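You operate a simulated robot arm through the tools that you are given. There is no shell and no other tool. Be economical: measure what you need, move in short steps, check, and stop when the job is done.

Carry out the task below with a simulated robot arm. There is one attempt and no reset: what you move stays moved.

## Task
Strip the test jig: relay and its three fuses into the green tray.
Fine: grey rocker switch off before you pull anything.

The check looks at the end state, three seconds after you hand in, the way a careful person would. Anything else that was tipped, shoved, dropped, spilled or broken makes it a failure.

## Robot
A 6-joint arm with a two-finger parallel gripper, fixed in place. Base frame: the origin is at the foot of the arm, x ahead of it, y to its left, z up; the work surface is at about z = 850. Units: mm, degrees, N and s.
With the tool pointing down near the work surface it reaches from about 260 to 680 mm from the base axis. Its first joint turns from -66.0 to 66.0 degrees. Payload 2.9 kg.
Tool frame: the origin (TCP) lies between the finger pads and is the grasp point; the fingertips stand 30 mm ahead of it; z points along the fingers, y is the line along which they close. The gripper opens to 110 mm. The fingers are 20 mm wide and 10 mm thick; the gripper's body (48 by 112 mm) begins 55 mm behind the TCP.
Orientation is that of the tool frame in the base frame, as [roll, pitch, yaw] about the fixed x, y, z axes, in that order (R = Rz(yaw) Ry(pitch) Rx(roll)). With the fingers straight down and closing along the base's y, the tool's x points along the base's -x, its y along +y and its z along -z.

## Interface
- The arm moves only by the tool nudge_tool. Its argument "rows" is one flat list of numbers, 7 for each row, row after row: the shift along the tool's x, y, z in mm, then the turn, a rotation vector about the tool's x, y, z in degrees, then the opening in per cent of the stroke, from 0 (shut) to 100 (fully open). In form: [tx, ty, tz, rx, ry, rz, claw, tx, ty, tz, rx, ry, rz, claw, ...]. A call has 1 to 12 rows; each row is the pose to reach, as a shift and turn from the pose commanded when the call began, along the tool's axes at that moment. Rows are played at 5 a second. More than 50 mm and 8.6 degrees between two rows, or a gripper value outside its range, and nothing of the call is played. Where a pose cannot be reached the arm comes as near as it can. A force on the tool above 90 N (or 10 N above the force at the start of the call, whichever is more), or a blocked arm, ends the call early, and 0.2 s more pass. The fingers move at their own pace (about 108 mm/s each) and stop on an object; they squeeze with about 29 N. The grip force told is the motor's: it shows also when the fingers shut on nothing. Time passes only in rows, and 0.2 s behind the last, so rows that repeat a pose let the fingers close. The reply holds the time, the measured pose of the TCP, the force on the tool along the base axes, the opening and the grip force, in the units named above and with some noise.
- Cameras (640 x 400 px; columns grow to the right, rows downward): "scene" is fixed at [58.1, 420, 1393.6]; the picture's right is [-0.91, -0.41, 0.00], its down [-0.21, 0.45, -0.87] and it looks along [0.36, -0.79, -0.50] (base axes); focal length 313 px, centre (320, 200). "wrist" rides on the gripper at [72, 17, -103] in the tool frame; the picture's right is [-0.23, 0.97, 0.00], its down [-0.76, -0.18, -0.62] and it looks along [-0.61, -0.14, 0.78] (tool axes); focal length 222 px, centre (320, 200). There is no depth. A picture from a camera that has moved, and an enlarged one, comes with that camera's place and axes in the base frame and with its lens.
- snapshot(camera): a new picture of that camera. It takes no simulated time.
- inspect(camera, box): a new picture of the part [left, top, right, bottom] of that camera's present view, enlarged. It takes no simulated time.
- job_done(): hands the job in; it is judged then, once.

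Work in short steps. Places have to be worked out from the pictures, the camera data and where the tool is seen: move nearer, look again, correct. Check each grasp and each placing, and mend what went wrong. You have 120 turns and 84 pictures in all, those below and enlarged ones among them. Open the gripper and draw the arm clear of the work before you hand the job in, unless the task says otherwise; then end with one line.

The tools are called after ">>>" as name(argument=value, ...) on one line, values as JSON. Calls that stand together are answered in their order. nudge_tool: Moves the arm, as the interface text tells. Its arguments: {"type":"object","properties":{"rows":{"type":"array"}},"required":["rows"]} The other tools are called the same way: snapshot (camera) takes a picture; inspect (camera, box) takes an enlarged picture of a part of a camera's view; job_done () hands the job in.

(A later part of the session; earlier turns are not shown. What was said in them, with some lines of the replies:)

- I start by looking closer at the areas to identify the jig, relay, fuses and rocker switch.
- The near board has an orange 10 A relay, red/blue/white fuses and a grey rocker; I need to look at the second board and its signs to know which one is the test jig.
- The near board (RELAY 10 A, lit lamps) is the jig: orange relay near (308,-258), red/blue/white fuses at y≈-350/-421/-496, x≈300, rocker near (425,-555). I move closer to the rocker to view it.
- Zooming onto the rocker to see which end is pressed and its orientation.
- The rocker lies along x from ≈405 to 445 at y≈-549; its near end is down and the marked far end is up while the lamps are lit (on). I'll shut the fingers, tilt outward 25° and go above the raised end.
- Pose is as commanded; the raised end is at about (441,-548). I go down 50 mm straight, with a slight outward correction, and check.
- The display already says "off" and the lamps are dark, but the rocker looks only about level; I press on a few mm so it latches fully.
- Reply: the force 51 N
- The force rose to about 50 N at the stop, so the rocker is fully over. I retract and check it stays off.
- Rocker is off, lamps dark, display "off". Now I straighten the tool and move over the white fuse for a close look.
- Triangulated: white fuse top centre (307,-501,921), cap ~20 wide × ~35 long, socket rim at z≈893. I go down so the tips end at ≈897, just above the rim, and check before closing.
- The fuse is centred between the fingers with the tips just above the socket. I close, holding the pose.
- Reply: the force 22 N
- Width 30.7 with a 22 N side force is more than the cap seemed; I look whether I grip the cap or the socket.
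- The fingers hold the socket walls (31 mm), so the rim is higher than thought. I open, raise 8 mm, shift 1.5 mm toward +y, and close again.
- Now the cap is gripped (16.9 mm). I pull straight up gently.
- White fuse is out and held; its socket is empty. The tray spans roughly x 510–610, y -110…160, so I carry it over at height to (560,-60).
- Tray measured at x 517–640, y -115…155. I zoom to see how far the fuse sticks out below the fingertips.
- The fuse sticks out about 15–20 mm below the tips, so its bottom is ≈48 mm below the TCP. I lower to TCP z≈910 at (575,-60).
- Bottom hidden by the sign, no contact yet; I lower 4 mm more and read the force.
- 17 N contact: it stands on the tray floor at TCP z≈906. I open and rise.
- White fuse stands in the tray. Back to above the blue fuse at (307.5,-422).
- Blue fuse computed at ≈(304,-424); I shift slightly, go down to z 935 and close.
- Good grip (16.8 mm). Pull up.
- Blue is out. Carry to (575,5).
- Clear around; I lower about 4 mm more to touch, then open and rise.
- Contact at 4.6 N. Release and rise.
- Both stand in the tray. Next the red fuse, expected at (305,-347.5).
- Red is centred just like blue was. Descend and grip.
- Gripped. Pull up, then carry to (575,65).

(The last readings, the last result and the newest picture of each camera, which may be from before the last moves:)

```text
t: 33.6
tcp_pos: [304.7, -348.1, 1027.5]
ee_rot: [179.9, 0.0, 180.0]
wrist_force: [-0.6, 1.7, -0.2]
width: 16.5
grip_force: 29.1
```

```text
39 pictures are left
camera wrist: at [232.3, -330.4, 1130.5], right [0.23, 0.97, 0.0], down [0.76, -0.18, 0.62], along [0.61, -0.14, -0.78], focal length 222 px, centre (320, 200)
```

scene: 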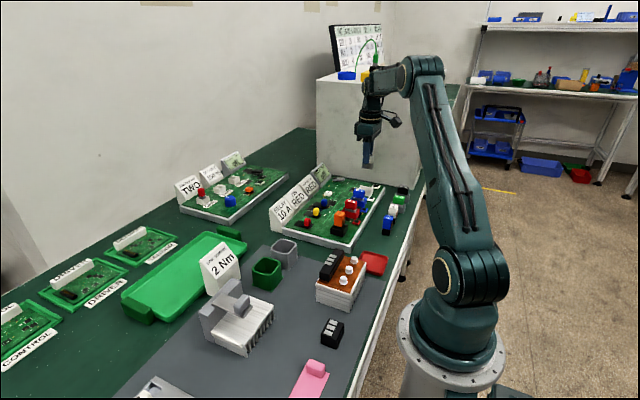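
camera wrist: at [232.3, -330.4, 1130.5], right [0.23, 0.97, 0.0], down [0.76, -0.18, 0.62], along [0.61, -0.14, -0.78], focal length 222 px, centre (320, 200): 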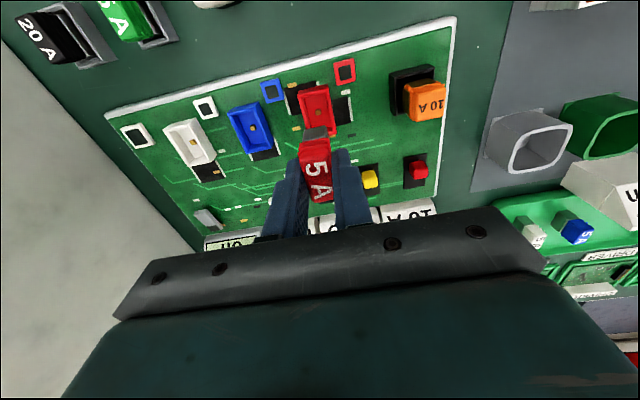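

Red is out. Carry to (577,65), then lower.

>>> nudge_tool(rows=[-12, 18, 0, 0, 0, 0, 0, -34, 52, 0, 0, 0, 0, 0, -58, 88, 0, 0, 0, 0, 0, -83, 126, 0, 0, 0, 0, 0, -108, 164, 0, 0, 0, 0, 0, -133, 202, 0, 0, 0, 0, 0, -158, 240, 0, 0, 0, 0, 0, -183, 278, 0, 0, 0, 0, 0, -208, 316, 0, 0, 0, 0, 0, -233, 354, 0, 0, 0, 0, 0, -256, 389, 0, 0, 0, 0, 0, -272, 413, 0, 0, 0, 0, 0])

>>> nudge_tool(rows=[0, 0, 40, 0, 0, 0, 0, 0, 0, 80, 0, 0, 0, 0, 0, 0, 105, 0, 0, 0, 0, 0, 0, 114, 0, 0, 0, 0, 0, 0, 116, 0, 0, 0, 0])

>>> snapshot(camera="wrist")

```text
t: 36.2
tcp_pos: [577.4, 65.3, 1028.7]
ee_rot: [-180.0, -0.1, -180.0]
wrist_force: [-0.3, -0.2, -0.8]
width: 16.8
grip_force: 29.1
```

```text
t: 37.4
tcp_pos: [577.0, 65.2, 911.1]
ee_rot: [180.0, 0.0, 179.9]
wrist_force: [0.2, -0.3, -0.1]
width: 16.6
grip_force: 29.0
```

```text
38 pictures are left
camera wrist: at [504.5, 82.6, 1013.6], right [0.23, 0.97, 0.0], down [0.76, -0.18, 0.62], along [0.61, -0.14, -0.78], focal length 222 px, centre (320, 200)
```

wrist: 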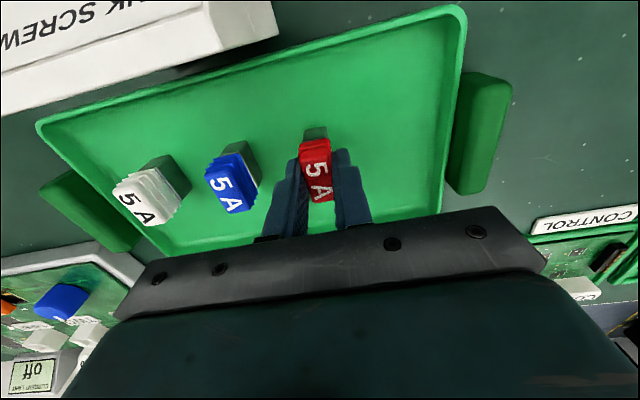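

>>> nudge_tool(rows=[0, 0, 2, 0, 0, 0, 0, 0, 0, 4, 0, 0, 0, 0])

```text
t: 38.0
tcp_pos: [578.7, 64.7, 907.1]
ee_rot: [-180.0, -0.1, -180.0]
wrist_force: [-1.9, 0.1, 3.7]
width: 16.6
grip_force: 29.3
```

Light contact (3.7 N); release, rise, and look.

>>> nudge_tool(rows=[0, 0, 0, 0, 0, 0, 25, 0, 0, 0, 0, 0, 0, 40, 0, 0, 0, 0, 0, 0, 40, 0, 0, -40, 0, 0, 0, 40, 0, 0, -80, 0, 0, 0, 40, 0, 0, -120, 0, 0, 0, 40])

>>> snapshot(camera="wrist")

>>> inspect(camera="scene", box=[328, 180, 378, 250])

```text
t: 39.4
tcp_pos: [577.1, 65.0, 1028.6]
ee_rot: [-179.9, 0.0, 180.0]
wrist_force: [-0.7, -0.1, -0.4]
width: 44.1
grip_force: 0.0
```

```text
37 pictures are left
camera wrist: at [504.7, 82.4, 1131.5], right [0.23, 0.97, 0.0], down [0.76, -0.18, 0.62], along [0.61, -0.14, -0.78], focal length 222 px, centre (320, 200)
```

wrist: 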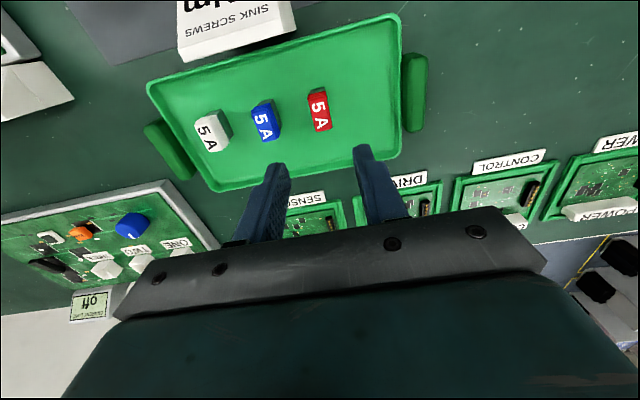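

```text
5.71 times, centred on (353, 215) of scene
camera zoom: at [58.1, 420.0, 1393.6], right [-0.91, -0.41, 0.0], down [-0.21, 0.45, -0.87], along [0.36, -0.79, -0.5], focal length 1788 px, centre (131, 114)
```

zoom: 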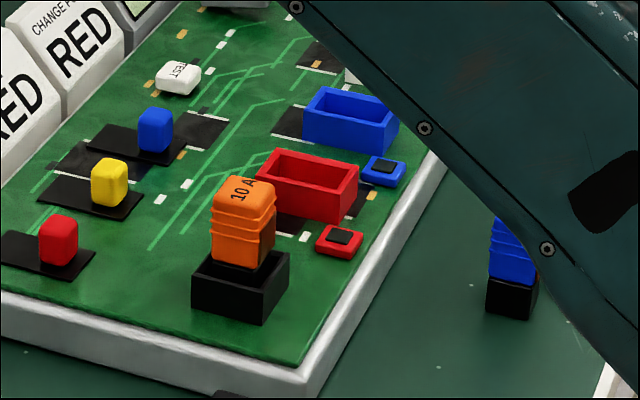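

All three fuses stand in the tray, jig sockets empty. The relay's top is at ≈(304,-256,937); I go above it with the fingers at 60 %.

>>> nudge_tool(rows=[15, -18, 0, 0, 0, 0, 60, 43, -51, 0, 0, 0, 0, 60, 73, -86, 0, 0, 0, 0, 60, 103, -121, 0, 0, 0, 0, 60, 133, -156, 0, 0, 0, 0, 60, 163, -191, 0, 0, 0, 0, 60, 192, -226, 0, 0, 0, 0, 60, 221, -260, 0, 0, 0, 0, 60, 245, -288, 0, 0, 0, 0, 60, 263, -309, 0, 0, 0, 0, 60, 273, -321, 0, 0, 0, 0, 60, 273, -321, 25, 0, 0, 0, 60])

>>> inspect(camera="wrist", box=[200, 50, 440, 250])

>>> inspect(camera="scene", box=[310, 180, 390, 250])

```text
t: 42.0
tcp_pos: [304.2, -256.4, 1001.8]
ee_rot: [180.0, 0.0, -180.0]
wrist_force: [-0.5, -0.1, 0.1]
width: 65.9
grip_force: 0.0
```

```text
2.00 times, centred on (320, 150) of wrist
camera zoom: at [231.7, -238.7, 1104.8], right [0.23, 0.97, 0.0], down [0.76, -0.18, 0.62], along [0.61, -0.14, -0.78], focal length 444 px, centre (320, 300)
```

zoom: 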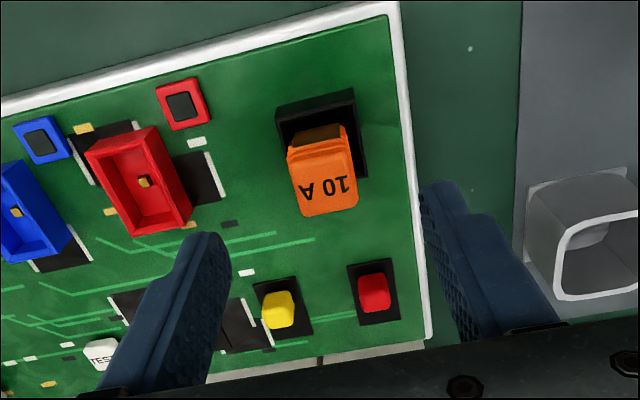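

```text
5.71 times, centred on (350, 215) of scene
camera zoom: at [58.1, 420.0, 1393.6], right [-0.91, -0.41, 0.0], down [-0.21, 0.45, -0.87], along [0.36, -0.79, -0.5], focal length 1788 px, centre (149, 114)
```

zoom: 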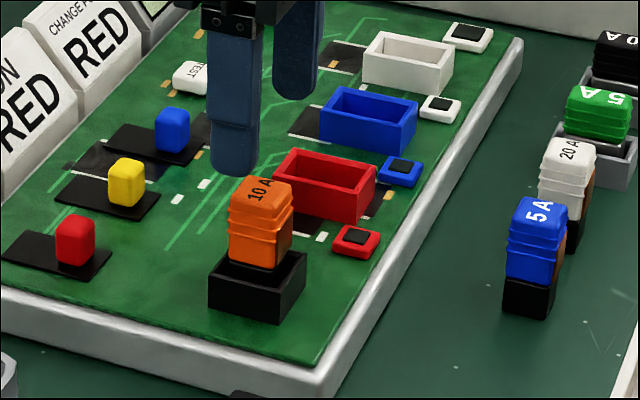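

Relay refined to (307,-254,938), ~27 mm wide. Descend to z 938 and close.

>>> nudge_tool(rows=[-3, 2, 25, 0, 0, 0, 60, -3, 2, 50, 0, 0, 0, 60, -3, 2, 63, 0, 0, 0, 60, -3, 2, 63, 0, 0, 0, 25, -3, 2, 63, 0, 0, 0, 0, -3, 2, 63, 0, 0, 0, 0])

>>> inspect(camera="wrist", box=[220, 80, 420, 260])

>>> inspect(camera="scene", box=[310, 180, 390, 250])

```text
t: 43.4
tcp_pos: [308.3, -254.1, 940.6]
ee_rot: [-180.0, 0.0, -179.9]
wrist_force: [0.3, 0.3, 0.2]
width: 22.8
grip_force: 29.2
```

```text
2.22 times, centred on (320, 170) of wrist
camera zoom: at [234.8, -236.6, 1042.5], right [0.23, 0.97, 0.0], down [0.76, -0.18, 0.62], along [0.61, -0.14, -0.78], focal length 494 px, centre (320, 267)
```

zoom: 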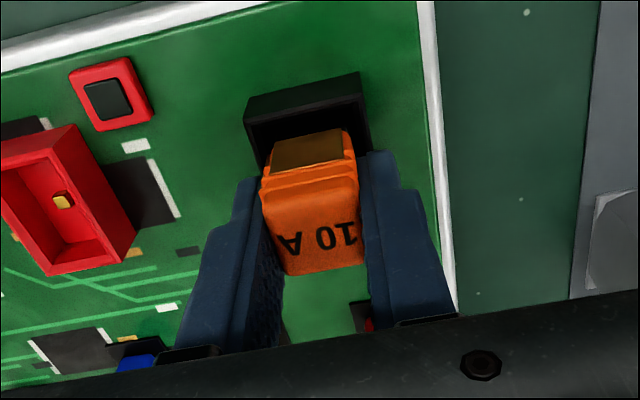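

```text
5.71 times, centred on (350, 215) of scene
camera zoom: at [58.1, 420.0, 1393.6], right [-0.91, -0.41, 0.0], down [-0.21, 0.45, -0.87], along [0.36, -0.79, -0.5], focal length 1788 px, centre (149, 114)
```

zoom: 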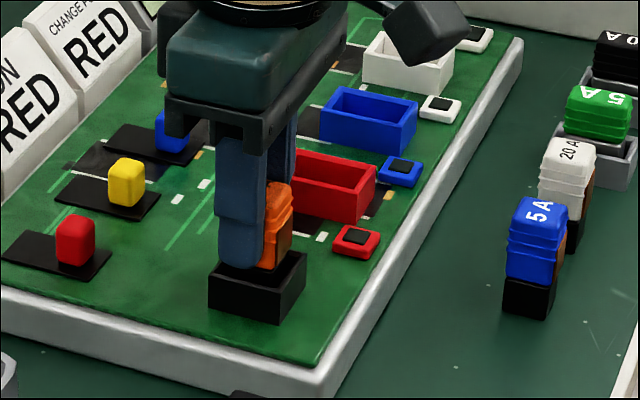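

Relay gripped (22.8 mm). Pull up slowly.

>>> nudge_tool(rows=[0, 0, -4, 0, 0, 0, 0, 0, 0, -9, 0, 0, 0, 0, 0, 0, -15, 0, 0, 0, 0, 0, 0, -25, 0, 0, 0, 0, 0, 0, -50, 0, 0, 0, 0, 0, 0, -90, 0, 0, 0, 0])

>>> snapshot(camera="wrist")

>>> inspect(camera="scene", box=[310, 140, 400, 250])

```text
t: 44.8
tcp_pos: [308.8, -254.8, 1030.7]
ee_rot: [180.0, 0.0, 180.0]
wrist_force: [0.4, -0.5, -0.1]
width: 23.1
grip_force: 29.2
```

```text
31 pictures are left
camera wrist: at [235.2, -236.7, 1133.1], right [0.23, 0.97, 0.0], down [0.76, -0.18, 0.62], along [0.61, -0.14, -0.78], focal length 222 px, centre (320, 200)
```

wrist: 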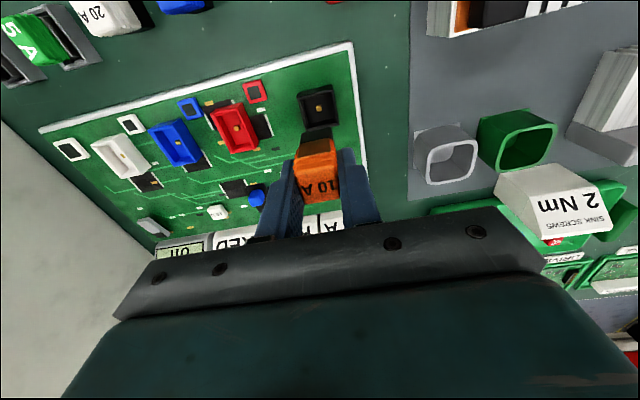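

```text
3.64 times, centred on (355, 195) of scene
camera zoom: at [58.1, 420.0, 1393.6], right [-0.91, -0.41, 0.0], down [-0.21, 0.45, -0.87], along [0.36, -0.79, -0.5], focal length 1138 px, centre (193, 218)
```

zoom: 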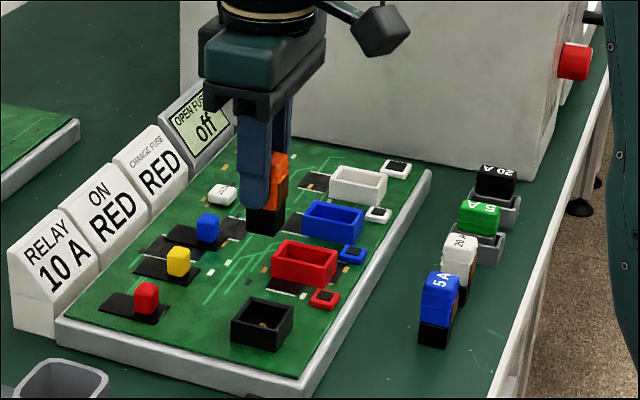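

Relay is out cleanly. Carry to (577,116) with 15 mm extra height.

>>> nudge_tool(rows=[-12, 17, -8, 0, 0, 0, 0, -36, 50, -15, 0, 0, 0, 0, -62, 86, -15, 0, 0, 0, 0, -88, 122, -15, 0, 0, 0, 0, -114, 158, -15, 0, 0, 0, 0, -140, 194, -15, 0, 0, 0, 0, -166, 230, -15, 0, 0, 0, 0, -192, 266, -15, 0, 0, 0, 0, -218, 302, -15, 0, 0, 0, 0, -242, 335, -15, 0, 0, 0, 0, -260, 360, -15, 0, 0, 0, 0, -268, 371, -15, 0, 0, 0, 0])

>>> nudge_tool(rows=[0, 0, 40, 0, 0, 0, 0, 0, 0, 80, 0, 0, 0, 0, 0, 0, 115, 0, 0, 0, 0])

>>> snapshot(camera="wrist")

>>> inspect(camera="scene", box=[110, 200, 250, 330])

```text
t: 47.4
tcp_pos: [575.6, 117.5, 1044.0]
ee_rot: [180.0, -0.1, 179.9]
wrist_force: [0.2, 0.2, -0.9]
width: 23.1
grip_force: 29.2
```

```text
t: 48.2
tcp_pos: [574.4, 115.4, 929.3]
ee_rot: [179.9, 0.0, -180.0]
wrist_force: [0.1, -0.4, -0.9]
width: 22.9
grip_force: 28.7
```

```text
29 pictures are left
camera wrist: at [501.7, 133.5, 1031.3], right [0.23, 0.97, 0.0], down [0.76, -0.18, 0.62], along [0.61, -0.14, -0.78], focal length 222 px, centre (320, 200)
```

wrist: 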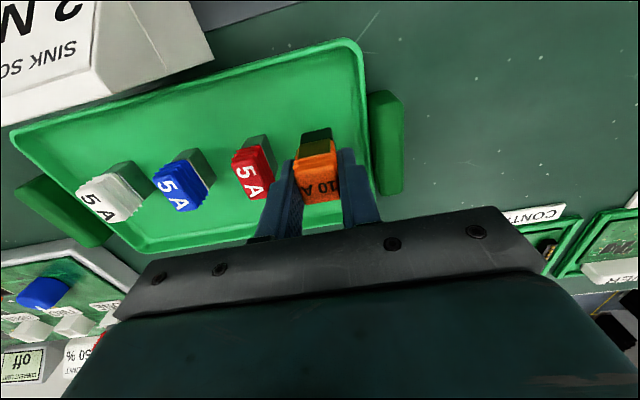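

```text
3.08 times, centred on (180, 265) of scene
camera zoom: at [58.1, 420.0, 1393.6], right [-0.91, -0.41, 0.0], down [-0.21, 0.45, -0.87], along [0.36, -0.79, -0.5], focal length 963 px, centre (751, 0)
```

zoom: 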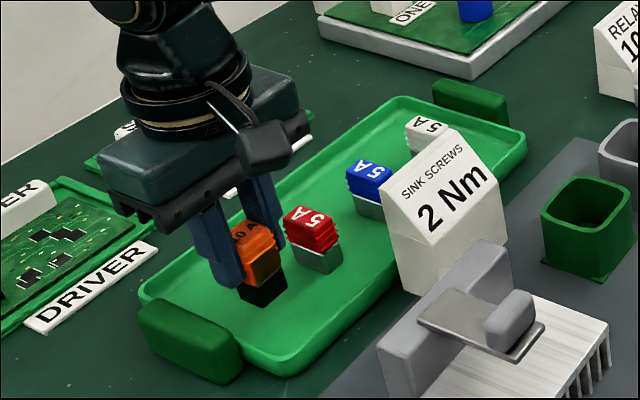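

Position inside the tray, clear of red. Lower 11 mm and feel.

>>> nudge_tool(rows=[0, 0, 6, 0, 0, 0, 0, 0, 0, 9, 0, 0, 0, 0, 0, 0, 11, 0, 0, 0, 0])

```text
t: 49.0
tcp_pos: [575.4, 117.3, 918.7]
ee_rot: [-179.9, 0.1, 180.0]
wrist_force: [0.4, 0.0, -0.2]
width: 22.7
grip_force: 29.3
```

>>> nudge_tool(rows=[0, 0, 2, 0, 0, 0, 0, 0, 0, 4, 0, 0, 0, 0])

```text
t: 49.6
tcp_pos: [575.1, 118.0, 914.5]
ee_rot: [-180.0, 0.0, -180.0]
wrist_force: [0.2, -0.1, 0.0]
width: 22.9
grip_force: 29.3
```

No contact yet; 4 mm more.

>>> nudge_tool(rows=[0, 0, 2, 0, 0, 0, 0, 0, 0, 4, 0, 0, 0, 0])

>>> inspect(camera="scene", box=[150, 230, 230, 310])

```text
t: 50.2
tcp_pos: [575.3, 116.7, 910.6]
ee_rot: [179.9, 0.0, -180.0]
wrist_force: [-0.9, 0.5, -0.1]
width: 23.1
grip_force: 28.9
```

```text
5.00 times, centred on (190, 270) of scene
camera zoom: at [58.1, 420.0, 1393.6], right [-0.91, -0.41, 0.0], down [-0.21, 0.45, -0.87], along [0.36, -0.79, -0.5], focal length 1565 px, centre (970, -150)
```

zoom: 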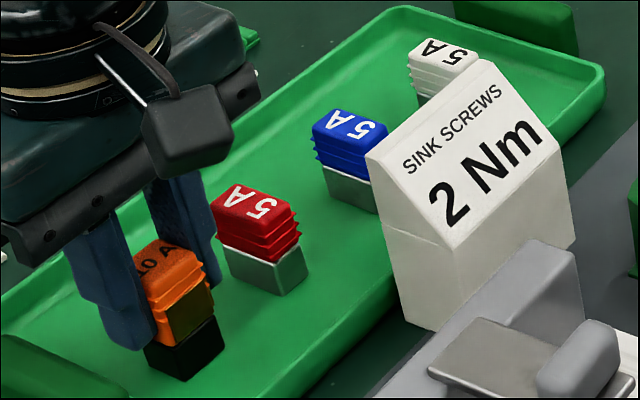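

Nearly down; 3 mm more.

>>> nudge_tool(rows=[0, 0, 1.5, 0, 0, 0, 0, 0, 0, 3, 0, 0, 0, 0])

```text
t: 50.8
tcp_pos: [574.4, 116.2, 910.6]
ee_rot: [180.0, 0.2, -179.9]
wrist_force: [-10.3, -1.3, 23.1]
width: 23.1
grip_force: 28.9
```

Contact (23 N). Back 1.5 mm, open to 42 % and rise.

>>> nudge_tool(rows=[0, 0, -1.5, 0, 0, 0, 0, 0, 0, -1.5, 0, 0, 0, 30, 0, 0, -1.5, 0, 0, 0, 42, 0, 0, -1.5, 0, 0, 0, 42, 0, 0, -40, 0, 0, 0, 42, 0, 0, -80, 0, 0, 0, 42, 0, 0, -130, 0, 0, 0, 42])

>>> snapshot(camera="wrist")

>>> snapshot(camera="scene")

```text
t: 52.4
tcp_pos: [575.7, 116.4, 1038.5]
ee_rot: [-179.9, 0.1, -180.0]
wrist_force: [0.1, 0.5, 0.2]
width: 45.9
grip_force: 0.0
```

```text
26 pictures are left
camera wrist: at [502.4, 134.7, 1141.4], right [0.23, 0.97, 0.0], down [0.76, -0.18, 0.62], along [0.61, -0.14, -0.78], focal length 222 px, centre (320, 200)
```

wrist: 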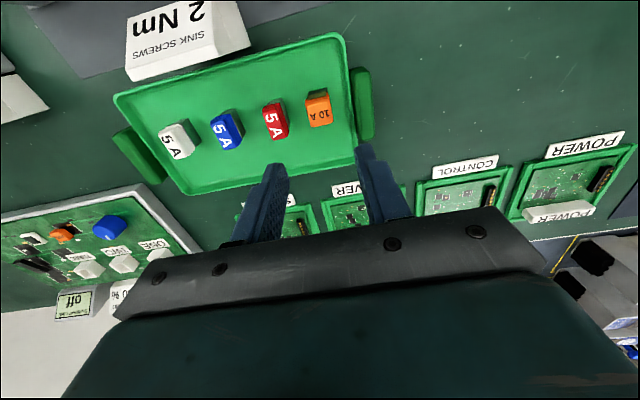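

```text
25 pictures are left
```

scene: 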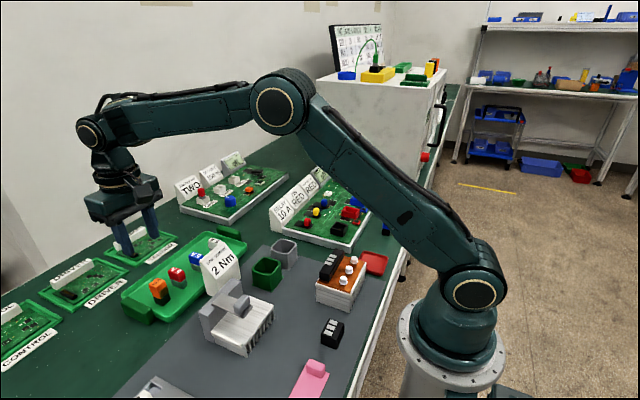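

All four parts stand in the tray. I raise the arm clear and take a last check of the jig.

>>> nudge_tool(rows=[20, -20, -35, 0, 0, 0, 60, 50, -45, -65, 0, 0, 0, 80, 80, -70, -95, 0, 0, 0, 100, 110, -95, -115, 0, 0, 0, 100, 140, -120, -130, 0, 0, 0, 100])

>>> snapshot(camera="wrist")

>>> inspect(camera="scene", box=[110, 150, 400, 330])

```text
t: 53.6
tcp_pos: [435.1, -5.8, 1167.7]
ee_rot: [-180.0, 0.0, -179.9]
wrist_force: [-0.8, 0.2, 0.6]
width: 109.8
grip_force: 0.0
```

```text
24 pictures are left
camera wrist: at [362.5, 12.9, 1270.6], right [0.23, 0.97, 0.0], down [0.76, -0.18, 0.62], along [0.61, -0.14, -0.78], focal length 222 px, centre (320, 200)
```

wrist: 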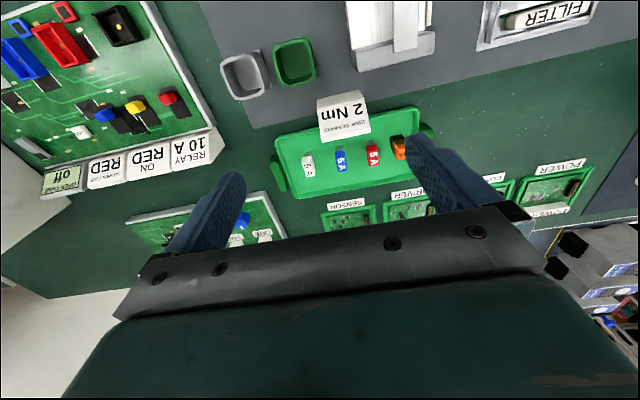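

```text
2.21 times, centred on (255, 240) of scene
camera zoom: at [58.1, 420.0, 1393.6], right [-0.91, -0.41, 0.0], down [-0.21, 0.45, -0.87], along [0.36, -0.79, -0.5], focal length 691 px, centre (463, 112)
```

zoom: 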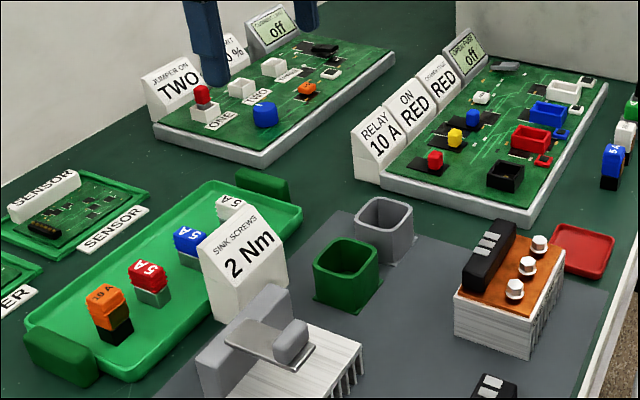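

The jig is switched off and stripped, all four parts are in the tray, nothing else has moved and the arm is clear, so I hand in.

>>> job_done()

```text
The job is handed in.
```

I switched the grey rocker off first, then moved the relay and its three fuses into the green tray. All four are standing upright and I saw nothing else disturbed. On the first try at the white fuse, the fingers briefly closed on its socket instead; I let go and saw no damage.
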